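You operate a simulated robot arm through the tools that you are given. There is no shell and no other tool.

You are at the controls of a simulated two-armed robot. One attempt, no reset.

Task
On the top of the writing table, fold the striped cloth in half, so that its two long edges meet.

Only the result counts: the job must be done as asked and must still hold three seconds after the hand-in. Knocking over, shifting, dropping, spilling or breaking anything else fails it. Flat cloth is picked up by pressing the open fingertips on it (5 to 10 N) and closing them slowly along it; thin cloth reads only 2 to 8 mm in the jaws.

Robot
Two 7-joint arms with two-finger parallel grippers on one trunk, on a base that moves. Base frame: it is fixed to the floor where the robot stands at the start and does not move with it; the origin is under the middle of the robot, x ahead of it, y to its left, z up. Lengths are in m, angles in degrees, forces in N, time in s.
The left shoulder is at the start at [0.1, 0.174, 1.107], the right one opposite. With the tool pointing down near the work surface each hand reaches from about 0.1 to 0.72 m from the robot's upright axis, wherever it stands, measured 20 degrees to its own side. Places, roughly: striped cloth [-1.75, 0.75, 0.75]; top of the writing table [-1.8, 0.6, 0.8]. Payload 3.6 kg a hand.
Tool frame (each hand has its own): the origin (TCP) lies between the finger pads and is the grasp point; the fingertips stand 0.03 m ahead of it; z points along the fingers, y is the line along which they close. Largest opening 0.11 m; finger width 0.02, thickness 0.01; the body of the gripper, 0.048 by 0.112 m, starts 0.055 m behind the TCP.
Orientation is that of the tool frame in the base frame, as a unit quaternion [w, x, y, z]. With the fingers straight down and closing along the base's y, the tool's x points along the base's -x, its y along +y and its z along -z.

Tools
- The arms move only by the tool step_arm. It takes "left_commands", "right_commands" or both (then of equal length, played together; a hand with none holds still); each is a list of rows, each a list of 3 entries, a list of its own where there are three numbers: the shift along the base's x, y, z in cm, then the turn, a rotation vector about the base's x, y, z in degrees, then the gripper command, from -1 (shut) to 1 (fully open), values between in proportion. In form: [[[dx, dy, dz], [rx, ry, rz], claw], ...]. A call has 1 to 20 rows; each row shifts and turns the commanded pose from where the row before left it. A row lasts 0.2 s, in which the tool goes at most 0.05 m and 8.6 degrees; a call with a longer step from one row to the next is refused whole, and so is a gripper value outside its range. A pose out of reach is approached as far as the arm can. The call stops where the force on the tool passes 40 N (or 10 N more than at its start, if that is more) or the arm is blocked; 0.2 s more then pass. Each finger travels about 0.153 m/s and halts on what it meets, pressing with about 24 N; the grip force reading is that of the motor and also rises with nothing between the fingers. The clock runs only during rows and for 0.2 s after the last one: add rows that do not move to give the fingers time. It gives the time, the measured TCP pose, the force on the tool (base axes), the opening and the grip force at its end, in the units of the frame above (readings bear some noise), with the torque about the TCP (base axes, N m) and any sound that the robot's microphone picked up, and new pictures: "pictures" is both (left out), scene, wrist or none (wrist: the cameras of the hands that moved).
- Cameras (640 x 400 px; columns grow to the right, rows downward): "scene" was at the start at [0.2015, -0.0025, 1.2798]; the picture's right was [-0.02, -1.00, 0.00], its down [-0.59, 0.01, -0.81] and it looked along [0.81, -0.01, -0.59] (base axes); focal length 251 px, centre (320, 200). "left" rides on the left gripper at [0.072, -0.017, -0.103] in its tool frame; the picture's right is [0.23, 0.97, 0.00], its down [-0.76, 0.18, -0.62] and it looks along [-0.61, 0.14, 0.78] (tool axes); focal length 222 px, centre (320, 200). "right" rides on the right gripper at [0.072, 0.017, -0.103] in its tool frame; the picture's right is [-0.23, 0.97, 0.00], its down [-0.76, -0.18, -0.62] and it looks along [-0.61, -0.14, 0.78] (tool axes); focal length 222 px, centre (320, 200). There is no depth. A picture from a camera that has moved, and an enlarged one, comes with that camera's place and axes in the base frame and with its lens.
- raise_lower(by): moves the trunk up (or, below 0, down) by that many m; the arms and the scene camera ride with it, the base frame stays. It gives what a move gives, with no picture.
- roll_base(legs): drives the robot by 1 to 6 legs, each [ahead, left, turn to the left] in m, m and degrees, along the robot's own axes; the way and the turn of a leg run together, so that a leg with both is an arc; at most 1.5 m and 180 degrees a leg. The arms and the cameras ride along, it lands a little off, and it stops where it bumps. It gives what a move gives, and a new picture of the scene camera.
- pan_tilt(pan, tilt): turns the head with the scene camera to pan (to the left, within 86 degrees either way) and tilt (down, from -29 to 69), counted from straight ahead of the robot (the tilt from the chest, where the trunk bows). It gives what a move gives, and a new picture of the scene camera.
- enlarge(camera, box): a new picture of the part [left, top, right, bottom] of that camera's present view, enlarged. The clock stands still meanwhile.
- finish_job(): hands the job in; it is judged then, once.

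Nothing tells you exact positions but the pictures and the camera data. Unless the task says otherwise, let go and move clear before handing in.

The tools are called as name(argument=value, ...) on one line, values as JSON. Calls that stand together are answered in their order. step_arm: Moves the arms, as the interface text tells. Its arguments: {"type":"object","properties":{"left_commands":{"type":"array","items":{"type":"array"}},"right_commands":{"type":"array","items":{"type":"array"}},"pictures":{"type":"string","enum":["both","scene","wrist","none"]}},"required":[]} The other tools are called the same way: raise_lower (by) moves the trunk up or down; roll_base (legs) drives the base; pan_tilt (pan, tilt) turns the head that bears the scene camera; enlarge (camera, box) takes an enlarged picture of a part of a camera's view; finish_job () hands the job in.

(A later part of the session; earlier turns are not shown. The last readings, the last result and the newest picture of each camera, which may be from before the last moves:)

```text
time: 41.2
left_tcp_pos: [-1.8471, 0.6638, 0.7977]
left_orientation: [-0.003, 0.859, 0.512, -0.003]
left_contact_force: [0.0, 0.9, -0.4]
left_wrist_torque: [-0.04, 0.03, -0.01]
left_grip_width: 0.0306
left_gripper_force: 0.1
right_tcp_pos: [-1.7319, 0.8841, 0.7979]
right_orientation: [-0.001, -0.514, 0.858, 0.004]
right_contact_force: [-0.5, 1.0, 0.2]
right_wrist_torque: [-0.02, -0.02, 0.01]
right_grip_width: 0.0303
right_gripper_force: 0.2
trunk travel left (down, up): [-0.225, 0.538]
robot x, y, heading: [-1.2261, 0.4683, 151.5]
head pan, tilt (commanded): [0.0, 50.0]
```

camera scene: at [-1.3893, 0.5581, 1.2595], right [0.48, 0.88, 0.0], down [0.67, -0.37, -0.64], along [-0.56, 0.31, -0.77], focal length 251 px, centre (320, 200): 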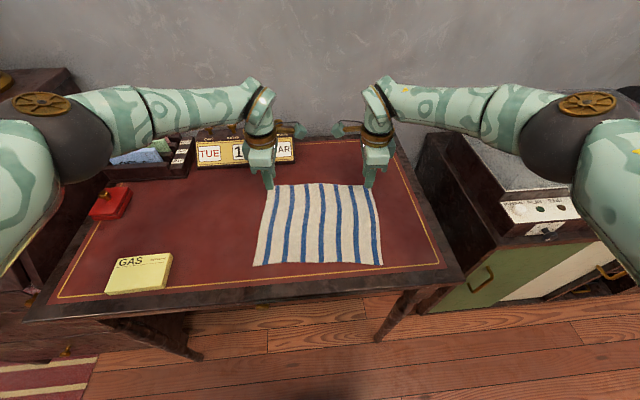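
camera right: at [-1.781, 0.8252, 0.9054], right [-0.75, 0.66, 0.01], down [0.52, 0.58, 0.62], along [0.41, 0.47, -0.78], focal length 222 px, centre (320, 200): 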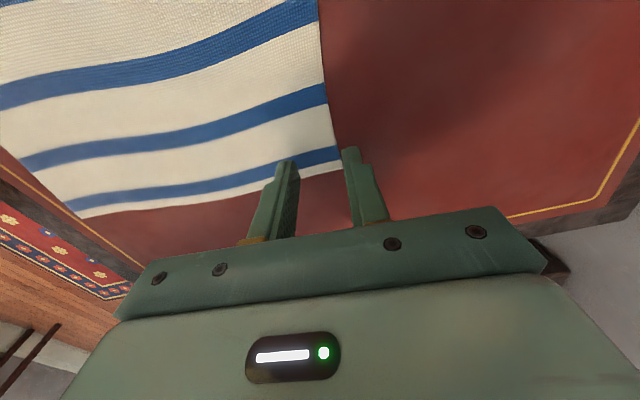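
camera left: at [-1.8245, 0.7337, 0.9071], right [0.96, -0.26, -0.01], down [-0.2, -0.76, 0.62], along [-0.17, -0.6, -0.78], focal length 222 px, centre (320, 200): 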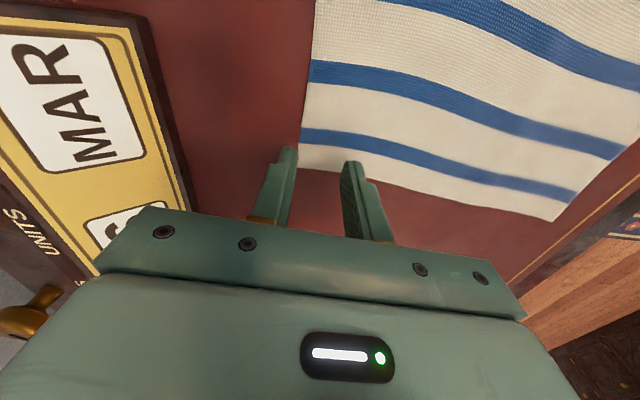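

step_arm(left_commands=[[[0, 0, -0.1], [0, 0, 0], -0.45], [[0, 0, -0.1], [0, 0, 0], -0.45], [[0, 0, 0], [0, 0, 0], -0.45]], right_commands=[[[0, 0, -0.1], [0, 0, 0], -0.45], [[0, 0, -0.1], [0, 0, 0], -0.45], [[0, 0, 0], [0, 0, 0], -0.45]], pictures="wrist")

```text
time: 42.0
left_tcp_pos: [-1.8466, 0.6647, 0.7938]
left_orientation: [-0.002, 0.859, 0.513, -0.002]
left_contact_force: [-0.1, -0.1, 0.9]
left_wrist_torque: [-0.01, -0.01, 0.02]
left_grip_width: 0.0302
left_gripper_force: 0.1
right_tcp_pos: [-1.731, 0.8836, 0.7956]
right_orientation: [0.0, -0.513, 0.858, 0.004]
right_contact_force: [0.0, -1.0, 0.2]
right_wrist_torque: [0.01, 0.0, 0.0]
right_grip_width: 0.0304
right_gripper_force: 0.2
trunk travel left (down, up): [-0.225, 0.538]
robot x, y, heading: [-1.2202, 0.4681, 151.9]
head pan, tilt (commanded): [0.0, 50.0]
camera right: at [-1.7813, 0.826, 0.8979], right [-0.75, 0.66, 0.01], down [0.52, 0.58, 0.62], along [0.41, 0.47, -0.78], focal length 222 px, centre (320, 200)
camera left: at [-1.8247, 0.7345, 0.8976], right [0.96, -0.26, -0.01], down [-0.2, -0.76, 0.62], along [-0.17, -0.6, -0.78], focal length 222 px, centre (320, 200)
```

right: 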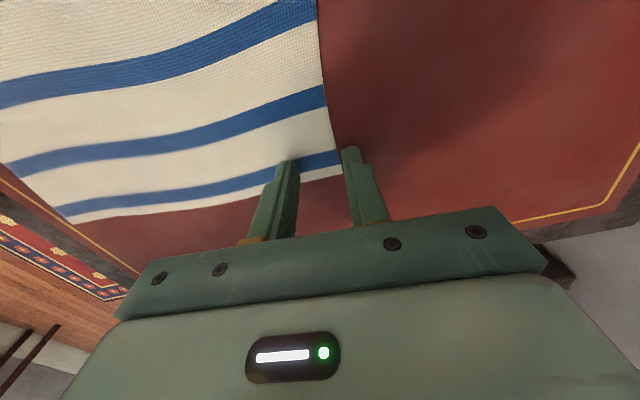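
left: 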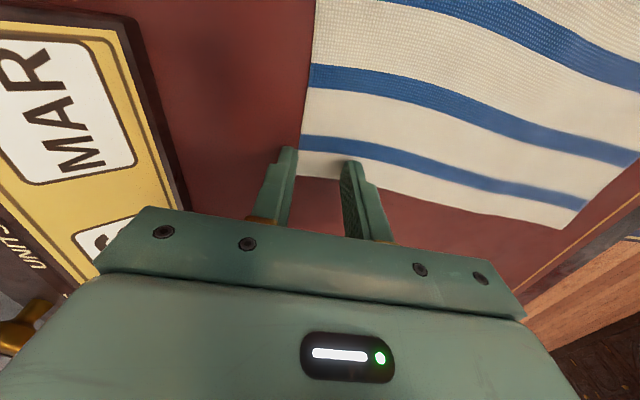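

The fingers are almost on the cloth but no force shows yet. I continue down in 1 mm steps.

step_arm(left_commands=[[[0, 0, -0.1], [0, 0, 0], -0.45], [[0, 0, -0.1], [0, 0, 0], -0.45], [[0, 0, 0], [0, 0, 0], -0.45]], right_commands=[[[0, 0, -0.1], [0, 0, 0], -0.45], [[0, 0, -0.1], [0, 0, 0], -0.45], [[0, 0, 0], [0, 0, 0], -0.45]], pictures="none")

step_arm(left_commands=[[[0, 0, -0.1], [0, 0, 0], -0.45], [[0, 0, -0.1], [0, 0, 0], -0.45], [[0, 0, 0], [0, 0, 0], -0.45]], right_commands=[[[0, 0, -0.1], [0, 0, 0], -0.45], [[0, 0, -0.1], [0, 0, 0], -0.45], [[0, 0, 0], [0, 0, 0], -0.45]], pictures="none")

```text
time: 42.8
left_tcp_pos: [-1.8459, 0.6629, 0.7931]
left_orientation: [-0.003, 0.858, 0.513, -0.003]
left_contact_force: [-0.1, 0.7, 0.0]
left_wrist_torque: [0.0, 0.03, -0.01]
left_grip_width: 0.0302
left_gripper_force: 0.1
right_tcp_pos: [-1.7296, 0.8849, 0.7931]
right_orientation: [-0.001, -0.515, 0.857, 0.005]
right_contact_force: [-0.2, -0.1, -0.7]
right_wrist_torque: [-0.01, 0.02, -0.03]
right_grip_width: 0.0303
right_gripper_force: 0.0
trunk travel left (down, up): [-0.225, 0.538]
robot x, y, heading: [-1.2213, 0.4668, 151.5]
head pan, tilt (commanded): [0.0, 50.0]
```

```text
time: 43.6
left_tcp_pos: [-1.847, 0.6647, 0.7926]
left_orientation: [-0.003, 0.859, 0.512, -0.003]
left_contact_force: [0.6, 0.7, 0.3]
left_wrist_torque: [-0.04, 0.0, 0.0]
left_grip_width: 0.0302
left_gripper_force: 0.1
right_tcp_pos: [-1.7319, 0.8841, 0.7917]
right_orientation: [-0.001, -0.514, 0.858, 0.004]
right_contact_force: [1.5, 0.5, 5.9]
right_wrist_torque: [-0.01, -0.16, 0.01]
right_grip_width: 0.0309
right_gripper_force: 1.2
trunk travel left (down, up): [-0.225, 0.538]
robot x, y, heading: [-1.2256, 0.4667, 151.3]
head pan, tilt (commanded): [0.0, 50.0]
```

The right hand is pressing at about 6 N. The left needs another millimetre or so.

step_arm(left_commands=[[[0, 0, -0.1], [0, 0, 0], -0.45], [[0, 0, 0], [0, 0, 0], -0.45]], pictures="none")

```text
time: 44.2
left_tcp_pos: [-1.8451, 0.6634, 0.7909]
left_orientation: [-0.004, 0.859, 0.512, -0.003]
left_contact_force: [0.0, 0.5, 1.0]
left_wrist_torque: [-0.03, -0.01, -0.04]
left_grip_width: 0.0303
left_gripper_force: 0.0
right_tcp_pos: [-1.7308, 0.8847, 0.7915]
right_orientation: [-0.001, -0.515, 0.857, 0.004]
right_contact_force: [1.9, 1.5, 7.5]
right_wrist_torque: [-0.02, -0.18, 0.01]
right_grip_width: 0.0305
right_gripper_force: 0.1
trunk travel left (down, up): [-0.225, 0.538]
robot x, y, heading: [-1.2208, 0.4686, 151.6]
head pan, tilt (commanded): [0.0, 50.0]
```

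step_arm(left_commands=[[[0, 0, -0.1], [0, 0, 0], -0.45], [[0, 0, 0], [0, 0, 0], -0.45]], pictures="wrist")

enlarge(camera="right", box=[220, 90, 440, 228])

enlarge(camera="left", box=[220, 90, 440, 228])

```text
time: 44.8
left_tcp_pos: [-1.8468, 0.6639, 0.7918]
left_orientation: [-0.003, 0.859, 0.512, -0.003]
left_contact_force: [-0.6, -2.0, 7.5]
left_wrist_torque: [-0.13, -0.09, -0.04]
left_grip_width: 0.0301
left_gripper_force: 0.1
right_tcp_pos: [-1.7317, 0.8827, 0.7921]
right_orientation: [-0.001, -0.514, 0.858, 0.005]
right_contact_force: [1.0, 1.2, 3.5]
right_wrist_torque: [0.03, -0.1, 0.01]
right_grip_width: 0.0301
right_gripper_force: 0.1
trunk travel left (down, up): [-0.225, 0.538]
robot x, y, heading: [-1.221, 0.4686, 151.6]
head pan, tilt (commanded): [0.0, 50.0]
camera left: at [-1.8245, 0.7345, 0.8946], right [0.96, -0.26, -0.01], down [-0.2, -0.76, 0.62], along [-0.17, -0.6, -0.78], focal length 222 px, centre (320, 200)
```

left: 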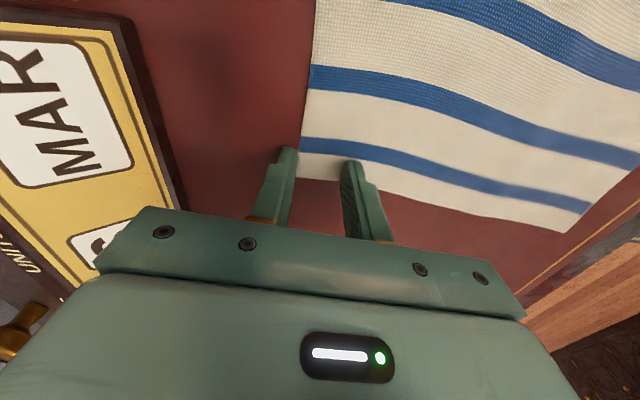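

```text
2.90 times, centred on (330, 159) of right
camera zoom: at [-1.7809, 0.8251, 0.894], right [-0.75, 0.66, 0.01], down [0.52, 0.58, 0.62], along [0.41, 0.47, -0.78], focal length 644 px, centre (291, 319)
```

zoom: 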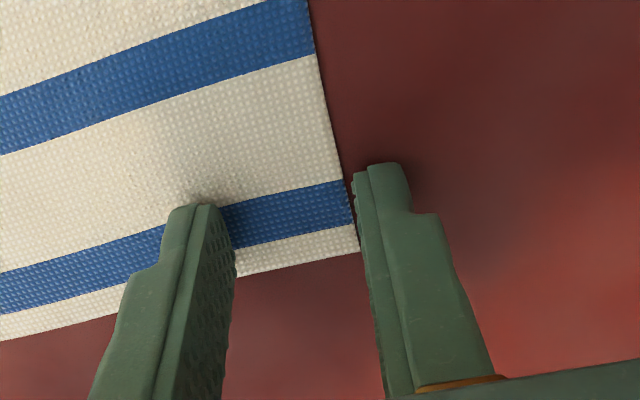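

```text
2.90 times, centred on (330, 159) of left
camera zoom: at [-1.8245, 0.7345, 0.8946], right [0.96, -0.26, -0.01], down [-0.2, -0.76, 0.62], along [-0.17, -0.6, -0.78], focal length 644 px, centre (291, 319)
```

zoom: 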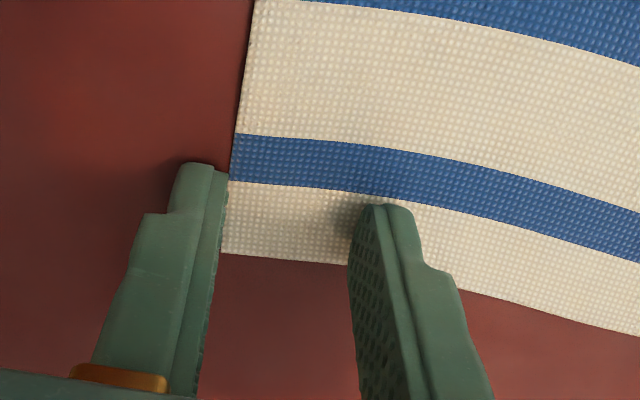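

The left presses at 7.5 N and the right at about 4 N. The outer fingers sit just past the edge and the inner ones on the cloth. I add a touch on the right, then close both slowly.

step_arm(left_commands=[[[0, 0, 0], [0, 0, 0], -0.45], [[0, 0, 0], [0, 0, 0], -0.48], [[0, 0, 0], [0, 0, 0], -0.52], [[0, 0, 0], [0, 0, 0], -0.56], [[0, 0, 0], [0, 0, 0], -0.6], [[0, 0, 0], [0, 0, 0], -0.64], [[0, 0, 0], [0, 0, 0], -0.68], [[0, 0, 0], [0, 0, 0], -0.72]], right_commands=[[[0, 0, -0.06], [0, 0, 0], -0.45], [[0, 0, 0], [0, 0, 0], -0.48], [[0, 0, 0], [0, 0, 0], -0.52], [[0, 0, 0], [0, 0, 0], -0.56], [[0, 0, 0], [0, 0, 0], -0.6], [[0, 0, 0], [0, 0, 0], -0.64], [[0, 0, 0], [0, 0, 0], -0.68], [[0, 0, 0], [0, 0, 0], -0.72]], pictures="none")

enlarge(camera="right", box=[220, 90, 440, 228])

enlarge(camera="left", box=[220, 90, 440, 228])

```text
time: 46.6
left_tcp_pos: [-1.8456, 0.6649, 0.7907]
left_orientation: [-0.004, 0.859, 0.512, -0.004]
left_contact_force: [-0.7, 0.4, 9.8]
left_wrist_torque: [-0.05, -0.05, 0.01]
left_grip_width: 0.0146
left_gripper_force: 0.0
right_tcp_pos: [-1.7295, 0.8832, 0.7919]
right_orientation: [-0.002, -0.514, 0.858, 0.005]
right_contact_force: [0.0, 0.5, 4.5]
right_wrist_torque: [-0.01, -0.06, -0.01]
right_grip_width: 0.0152
right_gripper_force: 0.0
trunk travel left (down, up): [-0.225, 0.538]
robot x, y, heading: [-1.2199, 0.4702, 151.4]
head pan, tilt (commanded): [0.0, 50.0]
```

```text
2.90 times, centred on (330, 159) of right
camera zoom: at [-1.7801, 0.8254, 0.8939], right [-0.75, 0.66, 0.01], down [0.52, 0.58, 0.62], along [0.4, 0.47, -0.78], focal length 644 px, centre (291, 319)
```

zoom: 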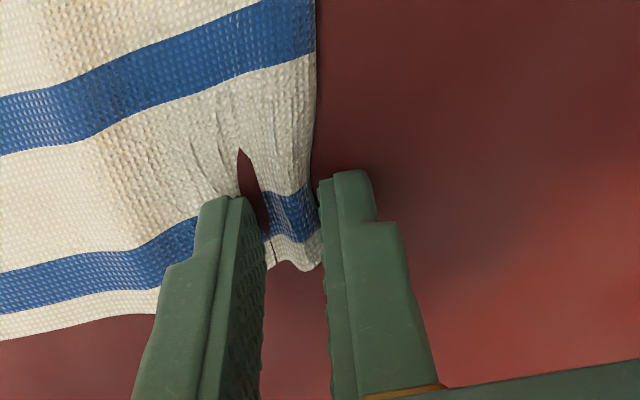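

```text
2.90 times, centred on (330, 159) of left
camera zoom: at [-1.8242, 0.7346, 0.8945], right [0.96, -0.26, -0.01], down [-0.2, -0.76, 0.62], along [-0.17, -0.6, -0.78], focal length 644 px, centre (291, 319)
```

zoom: 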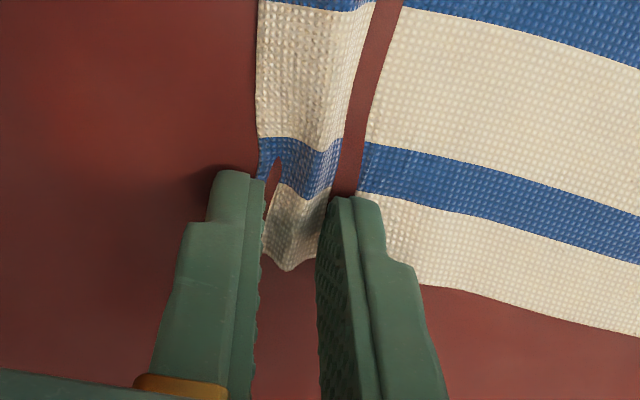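

The cloth is bunching up between the jaws on both hands (the red slit is where the pressed cloth dips into the table surface). I keep closing slowly.

step_arm(left_commands=[[[0, 0, 0], [0, 0, 0], -0.75], [[0, 0, 0], [0, 0, 0], -0.78], [[0, 0, 0], [0, 0, 0], -0.81], [[0, 0, 0], [0, 0, 0], -0.84], [[0, 0, 0], [0, 0, 0], -0.87], [[0, 0, 0], [0, 0, 0], -0.9], [[0, 0, 0], [0, 0, 0], -0.94], [[0, 0, 0], [0, 0, 0], -1], [[0, 0, 0], [0, 0, 0], -1], [[0, 0, 0], [0, 0, 0], -1]], right_commands=[[[0, 0, 0], [0, 0, 0], -0.75], [[0, 0, 0], [0, 0, 0], -0.78], [[0, 0, 0], [0, 0, 0], -0.81], [[0, 0, 0], [0, 0, 0], -0.84], [[0, 0, 0], [0, 0, 0], -0.87], [[0, 0, 0], [0, 0, 0], -0.9], [[0, 0, 0], [0, 0, 0], -0.94], [[0, 0, 0], [0, 0, 0], -1], [[0, 0, 0], [0, 0, 0], -1], [[0, 0, 0], [0, 0, 0], -1]], pictures="scene")

enlarge(camera="right", box=[220, 90, 440, 228])

enlarge(camera="left", box=[220, 90, 440, 228])

```text
time: 48.8
left_tcp_pos: [-1.8465, 0.6645, 0.7905]
left_orientation: [-0.003, 0.859, 0.512, -0.002]
left_contact_force: [0.2, -0.2, 11.3]
left_wrist_torque: [-0.04, -0.06, -0.02]
left_grip_width: 0.0023
left_gripper_force: 23.8
right_tcp_pos: [-1.7311, 0.8834, 0.7919]
right_orientation: [-0.001, -0.514, 0.858, 0.006]
right_contact_force: [0.4, -1.1, 2.1]
right_wrist_torque: [-0.03, -0.05, -0.04]
right_grip_width: 0.0024
right_gripper_force: 24.1
trunk travel left (down, up): [-0.225, 0.538]
robot x, y, heading: [-1.221, 0.4716, 151.3]
head pan, tilt (commanded): [0.0, 50.0]
camera scene: at [-1.388, 0.5576, 1.2597], right [0.48, 0.88, 0.0], down [0.67, -0.37, -0.64], along [-0.57, 0.31, -0.77], focal length 251 px, centre (320, 200)
```

scene: 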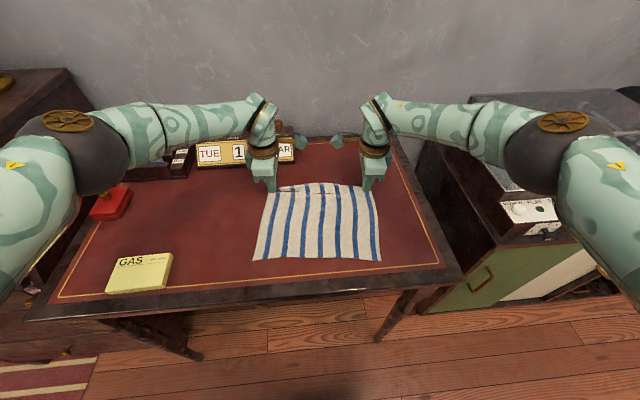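

```text
2.90 times, centred on (330, 159) of right
camera zoom: at [-1.78, 0.8253, 0.8939], right [-0.75, 0.66, 0.01], down [0.52, 0.58, 0.62], along [0.41, 0.47, -0.78], focal length 644 px, centre (291, 319)
```

zoom: 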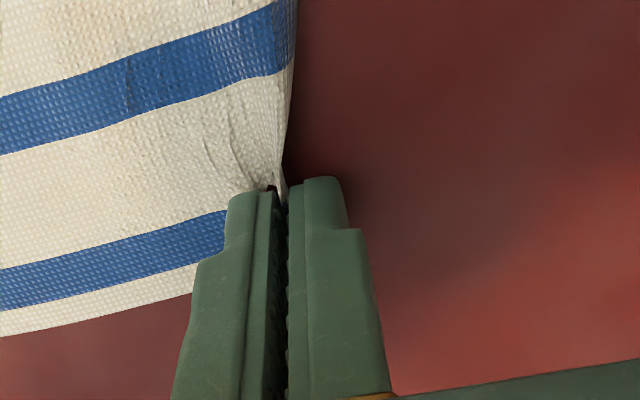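

```text
2.90 times, centred on (330, 159) of left
camera zoom: at [-1.824, 0.7346, 0.8944], right [0.96, -0.26, -0.01], down [-0.2, -0.76, 0.62], along [-0.17, -0.6, -0.78], focal length 644 px, centre (291, 319)
```

zoom: 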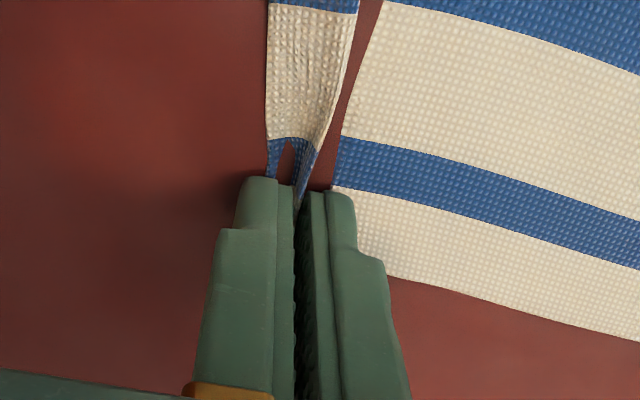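

Both jaws read about 2.4 mm with full grip force, so cloth is held. I lift about 3 cm, drifting slightly toward me, and check.

step_arm(left_commands=[[[0, 0, 0.5], [0, 0, 0], -1], [[0, 0, 0.5], [0, 0, 0], -1], [[0.09, -0.05, 0.5], [0, 0, 0], -1], [[0.09, -0.05, 0.5], [0, 0, 0], -1], [[0.17, -0.1, 0.5], [0, 0, 0], -1], [[0.17, -0.1, 0.5], [0, 0, 0], -1], [[0, 0, 0], [0, 0, 0], -1]], right_commands=[[[0, 0, 0.5], [0, 0, 0], -1], [[0, 0, 0.5], [0, 0, 0], -1], [[0.09, -0.05, 0.5], [0, 0, 0], -1], [[0.09, -0.05, 0.5], [0, 0, 0], -1], [[0.17, -0.1, 0.5], [0, 0, 0], -1], [[0.17, -0.1, 0.5], [0, 0, 0], -1], [[0, 0, 0], [0, 0, 0], -1]], pictures="both")

enlarge(camera="scene", box=[232, 150, 408, 260])

```text
time: 50.4
left_tcp_pos: [-1.8404, 0.662, 0.8204]
left_orientation: [-0.002, 0.859, 0.512, -0.003]
left_contact_force: [0.7, -0.7, 0.3]
left_wrist_torque: [-0.01, -0.01, 0.0]
left_grip_width: 0.0022
left_gripper_force: 23.3
right_tcp_pos: [-1.7261, 0.8803, 0.8205]
right_orientation: [0.0, -0.515, 0.857, 0.004]
right_contact_force: [0.0, 0.1, 0.2]
right_wrist_torque: [0.02, 0.01, -0.04]
right_grip_width: 0.0023
right_gripper_force: 23.7
trunk travel left (down, up): [-0.225, 0.538]
robot x, y, heading: [-1.2199, 0.4641, 151.4]
head pan, tilt (commanded): [0.0, 50.0]
camera scene: at [-1.3896, 0.5582, 1.2594], right [0.48, 0.88, 0.0], down [0.67, -0.37, -0.64], along [-0.56, 0.31, -0.77], focal length 251 px, centre (320, 200)
camera right: at [-1.776, 0.8223, 0.923], right [-0.75, 0.66, 0.01], down [0.52, 0.58, 0.62], along [0.41, 0.47, -0.78], focal length 222 px, centre (320, 200)
camera left: at [-1.8194, 0.7318, 0.9231], right [0.96, -0.26, -0.01], down [-0.2, -0.76, 0.62], along [-0.17, -0.6, -0.78], focal length 222 px, centre (320, 200)
```

scene: 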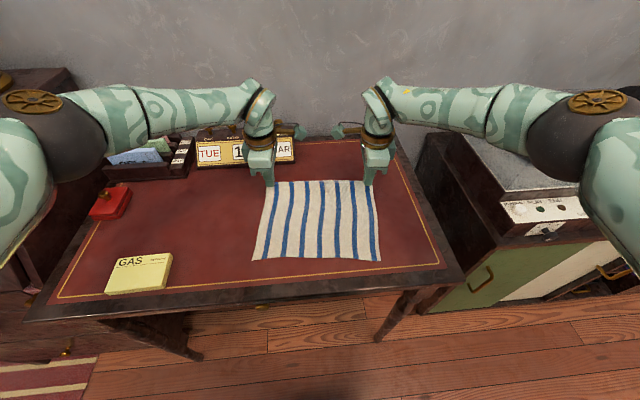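
right: 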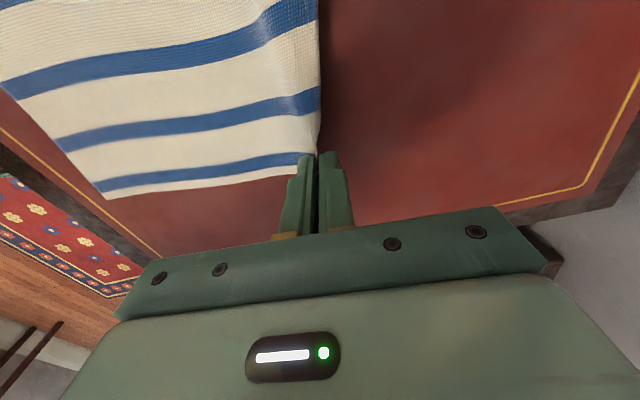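
left: 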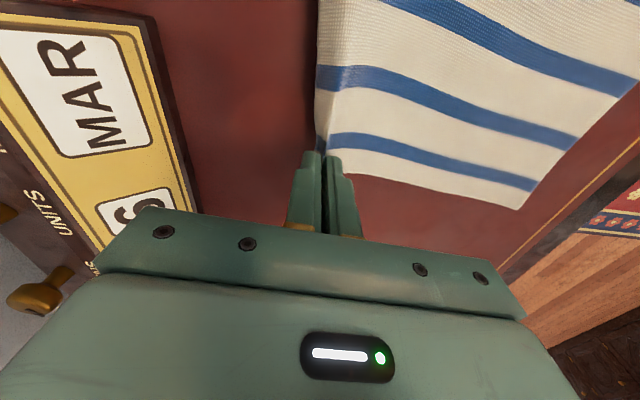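

```text
3.64 times, centred on (320, 205) of scene
camera zoom: at [-1.3896, 0.5582, 1.2594], right [0.48, 0.88, 0.0], down [0.67, -0.37, -0.64], along [-0.56, 0.31, -0.77], focal length 913 px, centre (320, 182)
```

zoom: 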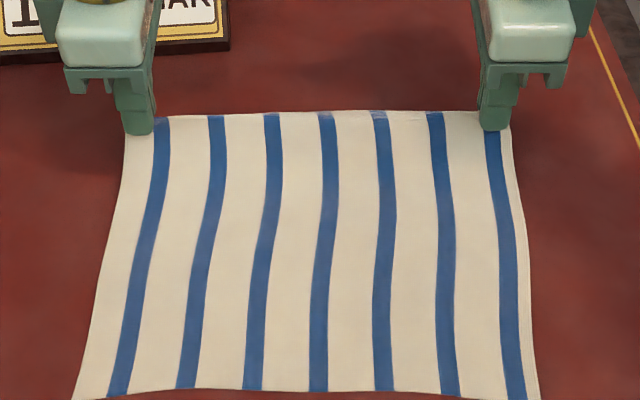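

Both far corners are held and lifted cleanly. I measure where the near edge lies now.

enlarge(camera="scene", box=[240, 190, 400, 290])

```text
4.00 times, centred on (320, 240) of scene
camera zoom: at [-1.3896, 0.5582, 1.2594], right [0.48, 0.88, 0.0], down [0.67, -0.37, -0.64], along [-0.56, 0.31, -0.77], focal length 1004 px, centre (320, 40)
```

zoom: 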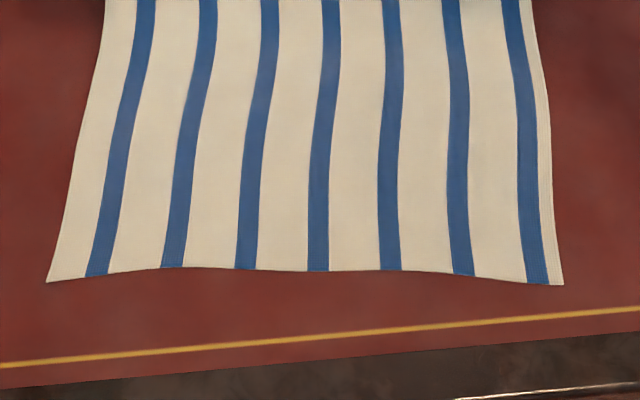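

The near edge now lies at s≈0.439 m ahead of me (it slid about 1 cm as the jaws gathered cloth), so the fold line is at s≈0.555. I carry the held edge up and toward me, keeping within the slack of the flap.

step_arm(left_commands=[[[0.513, -0.326, 0.8], [0, 0, 0], -1], [[0.513, -0.326, 0.8], [0, 0, 0], -1], [[0.513, -0.326, 0.7], [0, 0, 0], -1], [[0.513, -0.326, 0.6], [0, 0, 0], -1], [[0.513, -0.326, 0.5], [0, 0, 0], -1], [[0.513, -0.326, 0.4], [0, 0, 0], -1], [[0.513, -0.326, 0.4], [0, 0, 0], -1], [[0, 0, 0], [0, 0, 0], -1]], right_commands=[[[0.557, -0.351, 0.8], [0, 0, 0], -1], [[0.557, -0.351, 0.8], [0, 0, 0], -1], [[0.557, -0.351, 0.7], [0, 0, 0], -1], [[0.557, -0.351, 0.6], [0, 0, 0], -1], [[0.557, -0.351, 0.5], [0, 0, 0], -1], [[0.557, -0.351, 0.4], [0, 0, 0], -1], [[0.557, -0.351, 0.4], [0, 0, 0], -1], [[0, 0, 0], [0, 0, 0], -1]], pictures="both")

enlarge(camera="scene", box=[224, 150, 416, 270])

```text
time: 52.2
left_tcp_pos: [-1.8038, 0.6378, 0.8611]
left_orientation: [-0.003, 0.859, 0.512, -0.002]
left_contact_force: [-0.2, 0.1, 0.2]
left_wrist_torque: [0.02, -0.01, 0.01]
left_grip_width: 0.002
left_gripper_force: 24.2
right_tcp_pos: [-1.6877, 0.8571, 0.863]
right_orientation: [-0.001, -0.514, 0.858, 0.005]
right_contact_force: [-0.2, -0.4, 0.5]
right_wrist_torque: [0.01, 0.01, 0.0]
right_grip_width: 0.0021
right_gripper_force: 23.8
trunk travel left (down, up): [-0.225, 0.538]
robot x, y, heading: [-1.2232, 0.4665, 151.8]
head pan, tilt (commanded): [0.0, 50.0]
camera scene: at [-1.3897, 0.5582, 1.2594], right [0.48, 0.88, 0.0], down [0.67, -0.37, -0.64], along [-0.56, 0.31, -0.77], focal length 251 px, centre (320, 200)
camera right: at [-1.7371, 0.7989, 0.9656], right [-0.75, 0.66, 0.01], down [0.52, 0.58, 0.62], along [0.41, 0.47, -0.78], focal length 222 px, centre (320, 200)
camera left: at [-1.7836, 0.7083, 0.9643], right [0.96, -0.26, -0.01], down [-0.2, -0.76, 0.62], along [-0.17, -0.6, -0.78], focal length 222 px, centre (320, 200)
```

scene: 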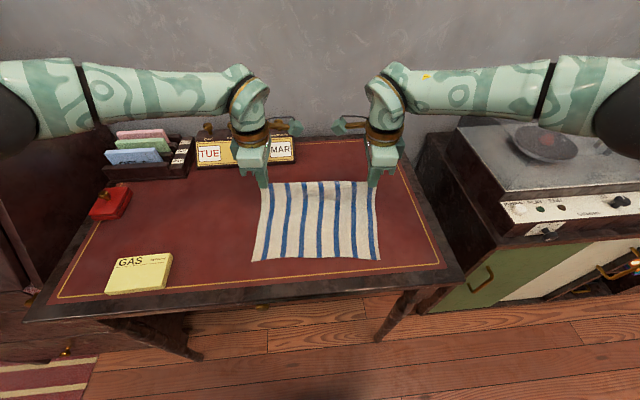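
right: 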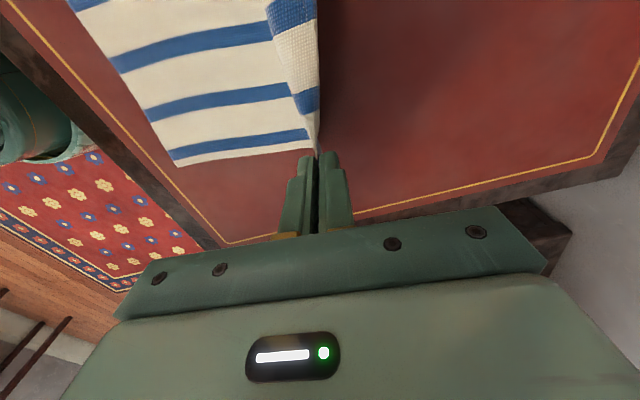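
left: 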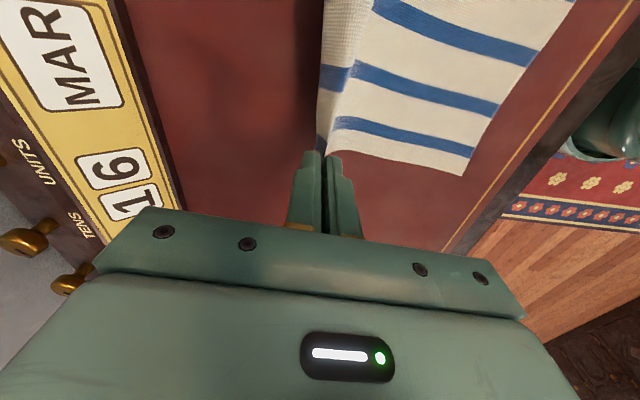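

```text
3.33 times, centred on (320, 210) of scene
camera zoom: at [-1.3897, 0.5582, 1.2594], right [0.48, 0.88, 0.0], down [0.67, -0.37, -0.64], along [-0.56, 0.31, -0.77], focal length 837 px, centre (320, 167)
```

zoom: 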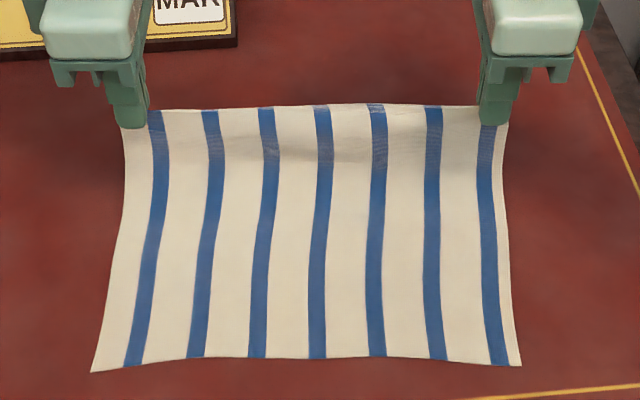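

The edge hangs evenly from both hands about 7 cm up. Now I roll the base straight back 8 cm, which carries the held edge over the fold line while giving the arms room to tilt.

roll_base(legs=[[-0.08, 0, 0]])

enlarge(camera="scene", box=[224, 150, 416, 270])

```text
time: 53.2
left_tcp_pos: [-1.7352, 0.5986, 0.8623]
left_orientation: [-0.004, 0.859, 0.512, -0.003]
left_contact_force: [0.0, 0.6, 0.7]
left_wrist_torque: [0.02, 0.02, -0.02]
left_grip_width: 0.0023
left_gripper_force: 24.1
right_tcp_pos: [-1.6164, 0.8173, 0.8653]
right_orientation: [-0.001, -0.515, 0.857, 0.004]
right_contact_force: [-0.3, 0.5, 0.2]
right_wrist_torque: [0.02, -0.02, 0.0]
right_grip_width: 0.0024
right_gripper_force: 23.9
trunk travel left (down, up): [-0.225, 0.538]
robot x, y, heading: [-1.1544, 0.4309, 151.3]
head pan, tilt (commanded): [0.0, 50.0]
camera scene: at [-1.3183, 0.5194, 1.2598], right [0.48, 0.88, 0.0], down [0.67, -0.37, -0.64], along [-0.57, 0.31, -0.77], focal length 251 px, centre (320, 200)
```

scene: 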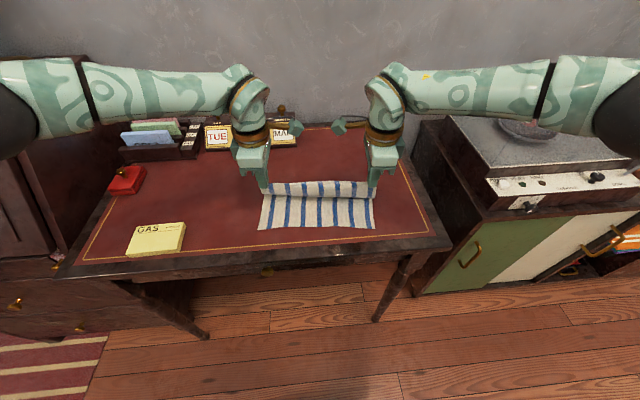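

```text
3.33 times, centred on (320, 210) of scene
camera zoom: at [-1.3183, 0.5194, 1.2598], right [0.48, 0.88, 0.0], down [0.67, -0.37, -0.64], along [-0.57, 0.31, -0.77], focal length 837 px, centre (320, 167)
```

zoom: 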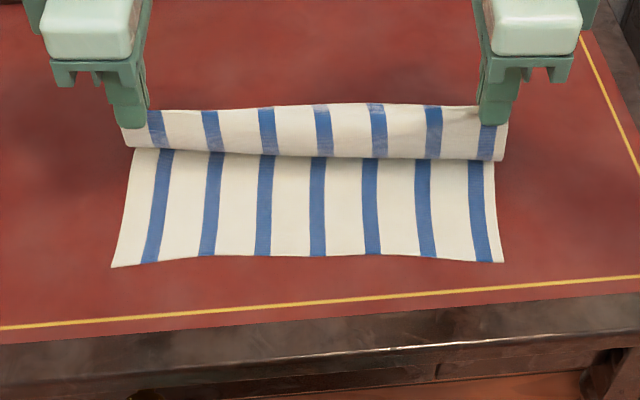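

The fold is forming well: the flap hangs evenly over the bottom half, and the near edge still lies at s≈0.438. Now I bring the edge further toward me while lowering and tilting the fingers forward to about 48°.

step_arm(left_commands=[[[0.937, -0.537, -0.66], [3.83, 7.02, 0], -1], [[0.876, -0.504, -0.69], [3.83, 7.02, 0], -1], [[0.946, -0.542, -0.74], [3.83, 7.02, 0], -1], [[0.84, -0.485, -0.8], [3.83, 7.02, 0], -1], [[0.814, -0.471, -0.84], [3.83, 7.02, 0], -1], [[0.691, -0.404, -0.79], [3.83, 7.02, 0], -1], [[0, 0, 0], [0, 0, 0], -1]], right_commands=[[[0.949, -0.515, -0.66], [3.83, 7.02, 0], -1], [[0.888, -0.482, -0.69], [3.83, 7.02, 0], -1], [[0.958, -0.52, -0.74], [3.83, 7.02, 0], -1], [[0.852, -0.463, -0.8], [3.83, 7.02, 0], -1], [[0.826, -0.449, -0.84], [3.83, 7.02, 0], -1], [[0.703, -0.382, -0.79], [3.83, 7.02, 0], -1], [[0, 0, 0], [0, 0, 0], -1]], pictures="both")

enlarge(camera="scene", box=[224, 150, 416, 270])

```text
time: 54.9
left_tcp_pos: [-1.6818, 0.5934, 0.8359]
left_orientation: [-0.33, 0.787, 0.476, -0.212]
left_contact_force: [-0.5, 0.2, 0.4]
left_wrist_torque: [-0.01, -0.04, 0.05]
left_grip_width: 0.0023
left_gripper_force: 24.1
left hand out of reach, approached as far as the arm can: row 6
right_tcp_pos: [-1.5768, 0.773, 0.8343]
right_orientation: [-0.191, -0.467, 0.79, 0.349]
right_contact_force: [0.0, -0.8, -0.9]
right_wrist_torque: [-0.03, 0.02, -0.02]
right_grip_width: 0.0024
right_gripper_force: 24.0
right hand out of reach, approached as far as the arm can: row 6
trunk travel left (down, up): [-0.225, 0.538]
robot x, y, heading: [-1.1559, 0.4322, 151.5]
head pan, tilt (commanded): [0.0, 50.0]
camera scene: at [-1.3201, 0.5211, 1.2592], right [0.48, 0.88, 0.0], down [0.67, -0.37, -0.64], along [-0.56, 0.31, -0.77], focal length 251 px, centre (320, 200)
camera right: at [-1.5586, 0.6751, 0.915], right [-0.48, 0.51, 0.72], down [0.87, 0.38, 0.32], along [-0.11, 0.77, -0.62], focal length 222 px, centre (320, 200)
camera left: at [-1.5902, 0.6293, 0.9188], right [0.7, -0.12, -0.71], down [0.16, -0.93, 0.32], along [-0.7, -0.34, -0.63], focal length 222 px, centre (320, 200)
```

scene: 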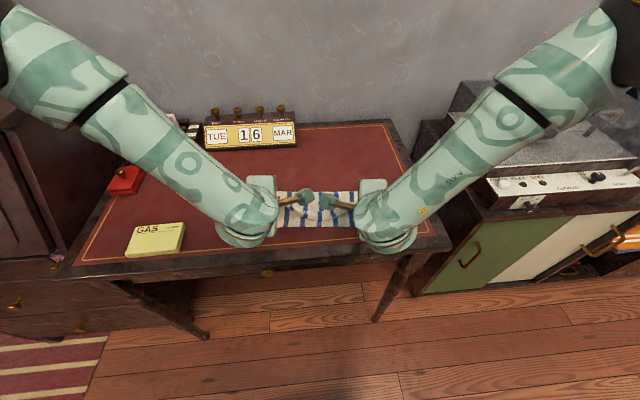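
right: 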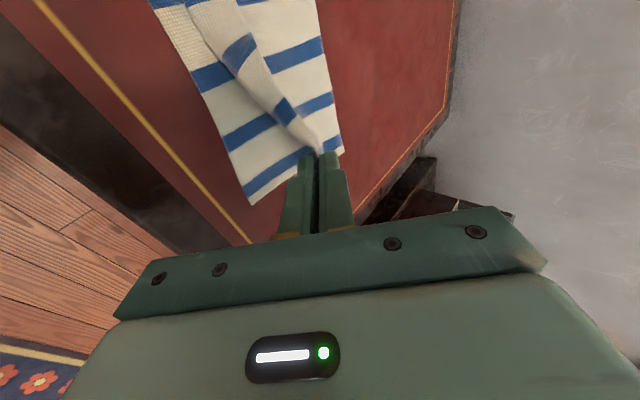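
left: 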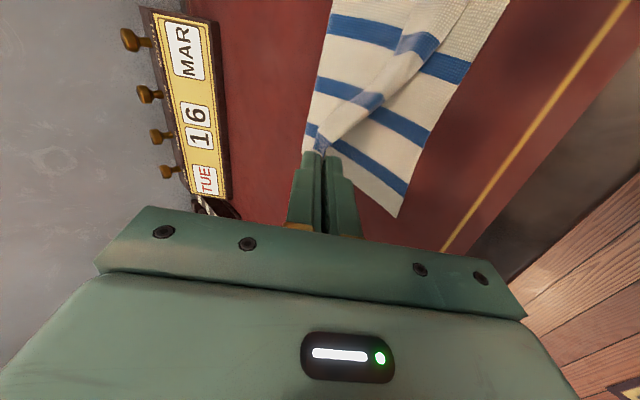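

```text
3.33 times, centred on (320, 210) of scene
camera zoom: at [-1.3201, 0.5211, 1.2592], right [0.48, 0.88, 0.0], down [0.67, -0.37, -0.64], along [-0.56, 0.31, -0.77], focal length 837 px, centre (320, 167)
```

zoom: 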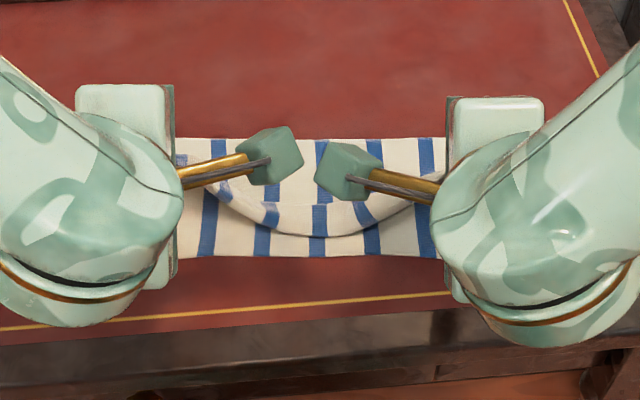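

At 48° both arms ran out of reach and drew inward about 2 cm each, so the middle of the edge sags. I back off to about 40° of tilt and spread the hands again to stretch the edge straight.

step_arm(left_commands=[[[0, 0, 0], [-1.55, -2.86, 0], -1], [[-0.12, -0.57, 0], [-1.55, -2.86, 0], -1], [[-0.12, -0.57, 0], [0, 0, 0], -1], [[-0.12, -0.57, 0], [0, 0, 0], -1], [[-0.12, -0.57, 0], [0, 0, 0], -1], [[0, 0, 0], [0, 0, 0], -1]], right_commands=[[[0, 0, 0], [-1.55, -2.86, 0], -1], [[0.24, 0.44, 0], [-1.55, -2.86, 0], -1], [[0.24, 0.44, 0], [0, 0, 0], -1], [[0.24, 0.44, 0], [0, 0, 0], -1], [[0.24, 0.44, 0], [0, 0, 0], -1], [[0, 0, 0], [0, 0, 0], -1]], pictures="scene")

enlarge(camera="scene", box=[224, 150, 416, 270])

```text
time: 56.2
left_tcp_pos: [-1.6857, 0.5704, 0.8359]
left_orientation: [-0.308, 0.802, 0.478, -0.182]
left_contact_force: [0.5, 0.2, 1.0]
left_wrist_torque: [-0.02, -0.05, 0.03]
left_grip_width: 0.0023
left_gripper_force: 23.8
right_tcp_pos: [-1.5661, 0.7875, 0.8347]
right_orientation: [-0.18, -0.48, 0.801, 0.31]
right_contact_force: [0.8, 0.6, -0.2]
right_wrist_torque: [-0.03, 0.0, -0.01]
right_grip_width: 0.0024
right_gripper_force: 24.0
trunk travel left (down, up): [-0.225, 0.538]
robot x, y, heading: [-1.1523, 0.4289, 151.4]
head pan, tilt (commanded): [0.0, 50.0]
camera scene: at [-1.3196, 0.5201, 1.2595], right [0.48, 0.88, 0.0], down [0.67, -0.37, -0.64], along [-0.56, 0.31, -0.77], focal length 251 px, centre (320, 200)
```

scene: 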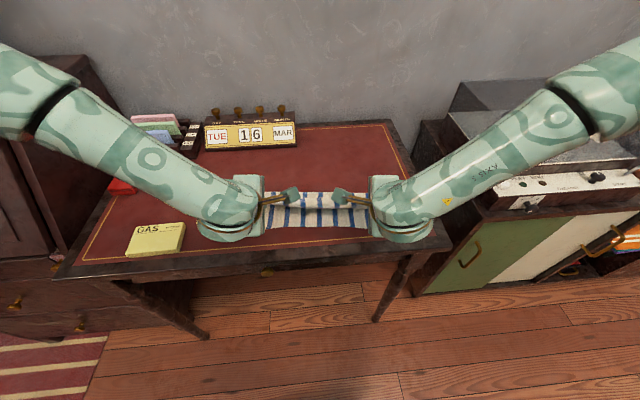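

```text
3.33 times, centred on (320, 210) of scene
camera zoom: at [-1.3196, 0.5201, 1.2595], right [0.48, 0.88, 0.0], down [0.67, -0.37, -0.64], along [-0.56, 0.31, -0.77], focal length 837 px, centre (320, 167)
```

zoom: 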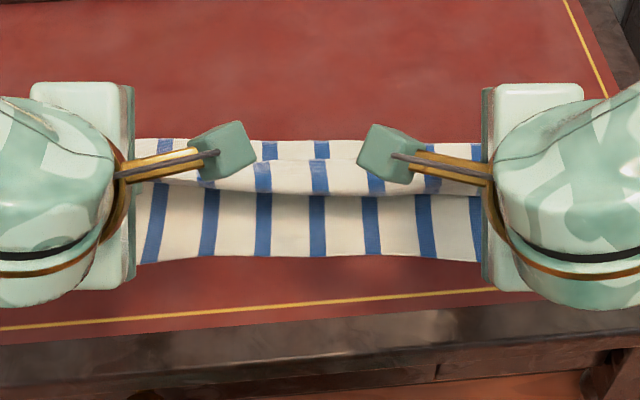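

The edge is straight again with the tilt at 42°. I lower toward the near edge.

step_arm(left_commands=[[[0.162, -0.088, -0.48], [0, 0, 0], -1], [[0.162, -0.088, -0.48], [0, 0, 0], -1], [[0.162, -0.088, -0.48], [0, 0, 0], -1], [[0.162, -0.088, -0.48], [0, 0, 0], -1], [[0.162, -0.088, -0.48], [0, 0, 0], -1], [[0.162, -0.088, -0.48], [0, 0, 0], -1], [[0, 0, 0], [0, 0, 0], -1]], right_commands=[[[0.145, -0.079, -0.47], [0, 0, 0], -1], [[0.145, -0.079, -0.47], [0, 0, 0], -1], [[0.145, -0.079, -0.47], [0, 0, 0], -1], [[0.145, -0.079, -0.47], [0, 0, 0], -1], [[0.145, -0.079, -0.47], [0, 0, 0], -1], [[0.145, -0.079, -0.47], [0, 0, 0], -1], [[0, 0, 0], [0, 0, 0], -1]], pictures="both")

enlarge(camera="scene", box=[224, 150, 416, 270])

```text
time: 57.9
left_tcp_pos: [-1.6777, 0.578, 0.8149]
left_orientation: [-0.305, 0.802, 0.481, -0.183]
left_contact_force: [-0.1, 0.4, 0.6]
left_wrist_torque: [-0.02, -0.05, -0.01]
left_grip_width: 0.0026
left_gripper_force: 23.3
left hand out of reach, approached as far as the arm can: row 4, 5, 6
right_tcp_pos: [-1.5624, 0.7837, 0.8107]
right_orientation: [-0.177, -0.48, 0.802, 0.307]
right_contact_force: [0.2, 0.0, 0.2]
right_wrist_torque: [0.0, -0.03, 0.0]
right_grip_width: 0.0023
right_gripper_force: 23.7
right hand out of reach, approached as far as the arm can: row 6
trunk travel left (down, up): [-0.225, 0.538]
robot x, y, heading: [-1.1501, 0.4298, 151.5]
head pan, tilt (commanded): [0.0, 50.0]
camera scene: at [-1.3196, 0.5201, 1.2595], right [0.48, 0.88, 0.0], down [0.67, -0.37, -0.64], along [-0.56, 0.31, -0.77], focal length 251 px, centre (320, 200)
camera right: at [-1.5488, 0.6895, 0.8964], right [-0.54, 0.54, 0.65], down [0.84, 0.41, 0.36], along [-0.07, 0.74, -0.67], focal length 222 px, centre (320, 200)
camera left: at [-1.5933, 0.6139, 0.9034], right [0.75, -0.14, -0.65], down [0.12, -0.93, 0.35], along [-0.65, -0.34, -0.68], focal length 222 px, centre (320, 200)
```

scene: 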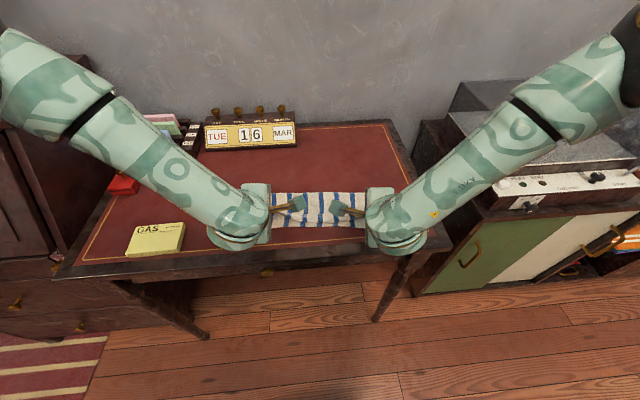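
right: 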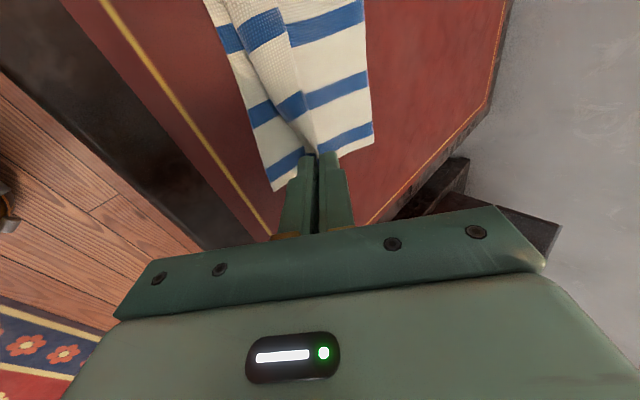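
left: 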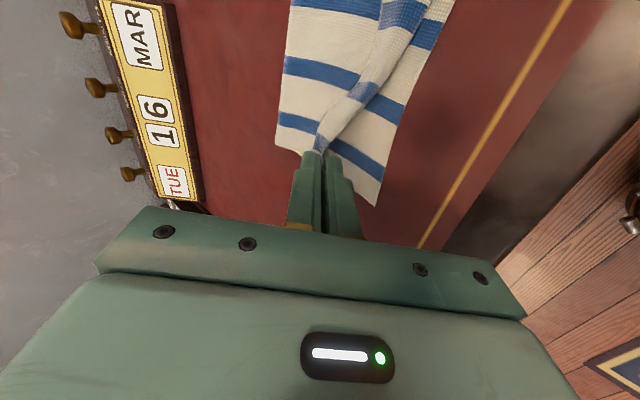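

```text
3.33 times, centred on (320, 210) of scene
camera zoom: at [-1.3196, 0.5201, 1.2595], right [0.48, 0.88, 0.0], down [0.67, -0.37, -0.64], along [-0.56, 0.31, -0.77], focal length 837 px, centre (320, 167)
```

zoom: 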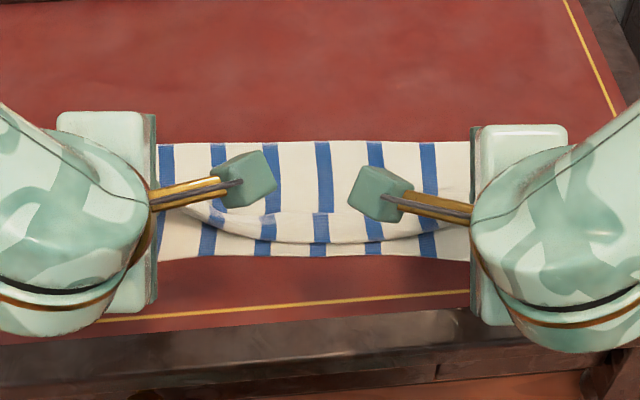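

Going lower at this tilt is limited by the arm, but lowering the trunk carries the hands straight down. I raise the hands 2 cm and re-spread them first, then use the trunk for the final descent.

step_arm(left_commands=[[[0, 0, 0.7], [0, 0, 0], -1], [[0, 0, 0.7], [0, 0, 0], -1], [[0, 0, 0.5], [0, 0, 0], -1], [[0.1, -0.45, 0.1], [0, 0, 0], -1], [[0.1, -0.45, 0], [0, 0, 0], -1], [[0.1, -0.45, 0], [0, 0, 0], -1], [[0, 0, 0], [0, 0, 0], -1]], right_commands=[[[0, 0, 0.7], [0, 0, 0], -1], [[0, 0, 0.7], [0, 0, 0], -1], [[0, 0, 0.6], [0, 0, 0], -1], [[0.22, 0, 0.2], [0, 0, 0], -1], [[0.22, 0, 0.1], [0, 0, 0], -1], [[0.22, 0, 0], [0, 0, 0], -1], [[0, 0, 0], [0, 0, 0], -1]], pictures="none")

```text
time: 59.5
left_tcp_pos: [-1.6767, 0.5633, 0.8363]
left_orientation: [-0.306, 0.803, 0.478, -0.183]
left_contact_force: [-0.1, 0.1, -0.5]
left_wrist_torque: [0.0, 0.01, -0.01]
left_grip_width: 0.002
left_gripper_force: 23.9
right_tcp_pos: [-1.5557, 0.7834, 0.8312]
right_orientation: [-0.181, -0.48, 0.801, 0.309]
right_contact_force: [0.7, -0.7, 0.2]
right_wrist_torque: [-0.04, -0.02, 0.0]
right_grip_width: 0.0024
right_gripper_force: 23.8
trunk travel left (down, up): [-0.225, 0.538]
robot x, y, heading: [-1.1483, 0.4256, 151.4]
head pan, tilt (commanded): [0.0, 50.0]
```

Hands are placed at s≈0.446 with the edge spread. I level the right hand up 4 mm and lower the trunk 3 cm.

step_arm(right_commands=[[[0, 0, 0.4], [0, 0, 0], -1], [[0, 0, 0], [0, 0, 0], -1]], pictures="none")

raise_lower(by=-0.028)

enlarge(camera="scene", box=[224, 150, 416, 270])

enlarge(camera="left", box=[0, 0, 640, 400])

enlarge(camera="right", box=[0, 0, 640, 400])

```text
time: 60.0
left_tcp_pos: [-1.676, 0.5625, 0.8369]
left_orientation: [-0.306, 0.802, 0.479, -0.183]
left_contact_force: [0.4, -0.1, -0.3]
left_wrist_torque: [-0.02, -0.04, 0.0]
left_grip_width: 0.0023
left_gripper_force: 24.2
right_tcp_pos: [-1.5561, 0.7828, 0.8364]
right_orientation: [-0.18, -0.48, 0.801, 0.31]
right_contact_force: [0.3, -0.9, 0.3]
right_wrist_torque: [-0.02, -0.03, 0.01]
right_grip_width: 0.0023
right_gripper_force: 24.1
trunk travel left (down, up): [-0.225, 0.538]
robot x, y, heading: [-1.1537, 0.4263, 151.7]
head pan, tilt (commanded): [0.0, 50.0]
```

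```text
time: 60.8
left_tcp_pos: [-1.6768, 0.5645, 0.805]
left_orientation: [-0.3, 0.804, 0.48, -0.18]
left_contact_force: [0.7, -0.1, 0.6]
left_wrist_torque: [0.04, -0.01, -0.03]
left_grip_width: 0.0023
left_gripper_force: 23.9
right_tcp_pos: [-1.5546, 0.7838, 0.8099]
right_orientation: [-0.18, -0.481, 0.801, 0.309]
right_contact_force: [0.0, -0.1, -0.3]
right_wrist_torque: [-0.02, -0.01, 0.02]
right_grip_width: 0.0023
right_gripper_force: 23.8
trunk travel left (down, up): [-0.197, 0.566]
robot x, y, heading: [-1.1528, 0.4296, 151.4]
head pan, tilt (commanded): [0.0, 50.0]
```

```text
3.33 times, centred on (320, 210) of scene
camera zoom: at [-1.3317, 0.5267, 1.2305], right [0.48, 0.88, 0.0], down [0.67, -0.37, -0.64], along [-0.57, 0.31, -0.77], focal length 837 px, centre (320, 167)
```

zoom: 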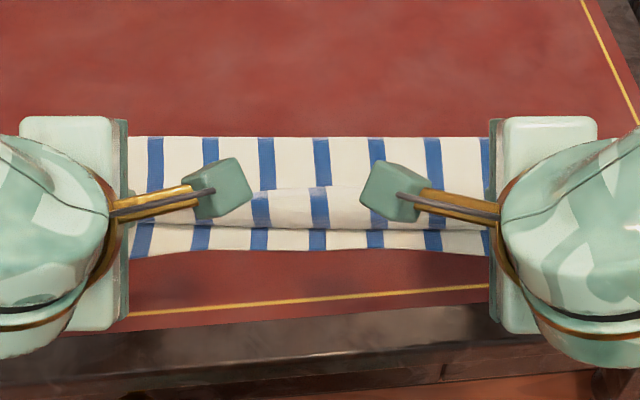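

```text
1.00 times, centred on (320, 200) of left (not enlarged: the box is as wide or as high as the picture)
camera zoom: at [-1.592, 0.6013, 0.8934], right [0.76, -0.15, -0.64], down [0.12, -0.93, 0.36], along [-0.64, -0.34, -0.68], focal length 222 px, centre (320, 200)
```

zoom: 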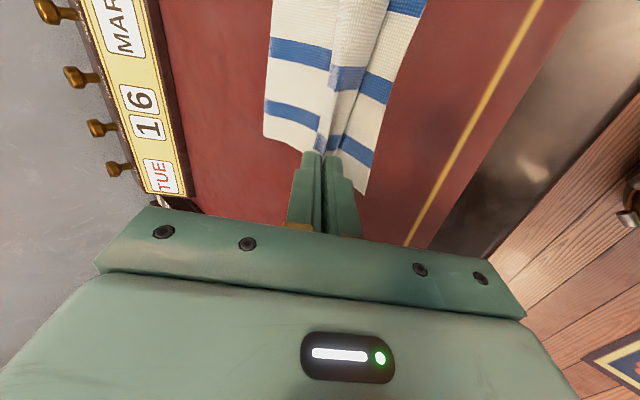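

```text
1.00 times, centred on (320, 200) of right (not enlarged: the box is as wide or as high as the picture)
camera zoom: at [-1.5406, 0.6904, 0.8964], right [-0.53, 0.54, 0.65], down [0.84, 0.41, 0.35], along [-0.08, 0.74, -0.67], focal length 222 px, centre (320, 200)
```

zoom: 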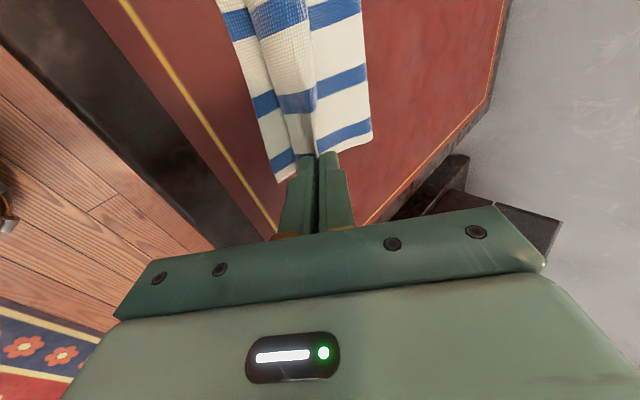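

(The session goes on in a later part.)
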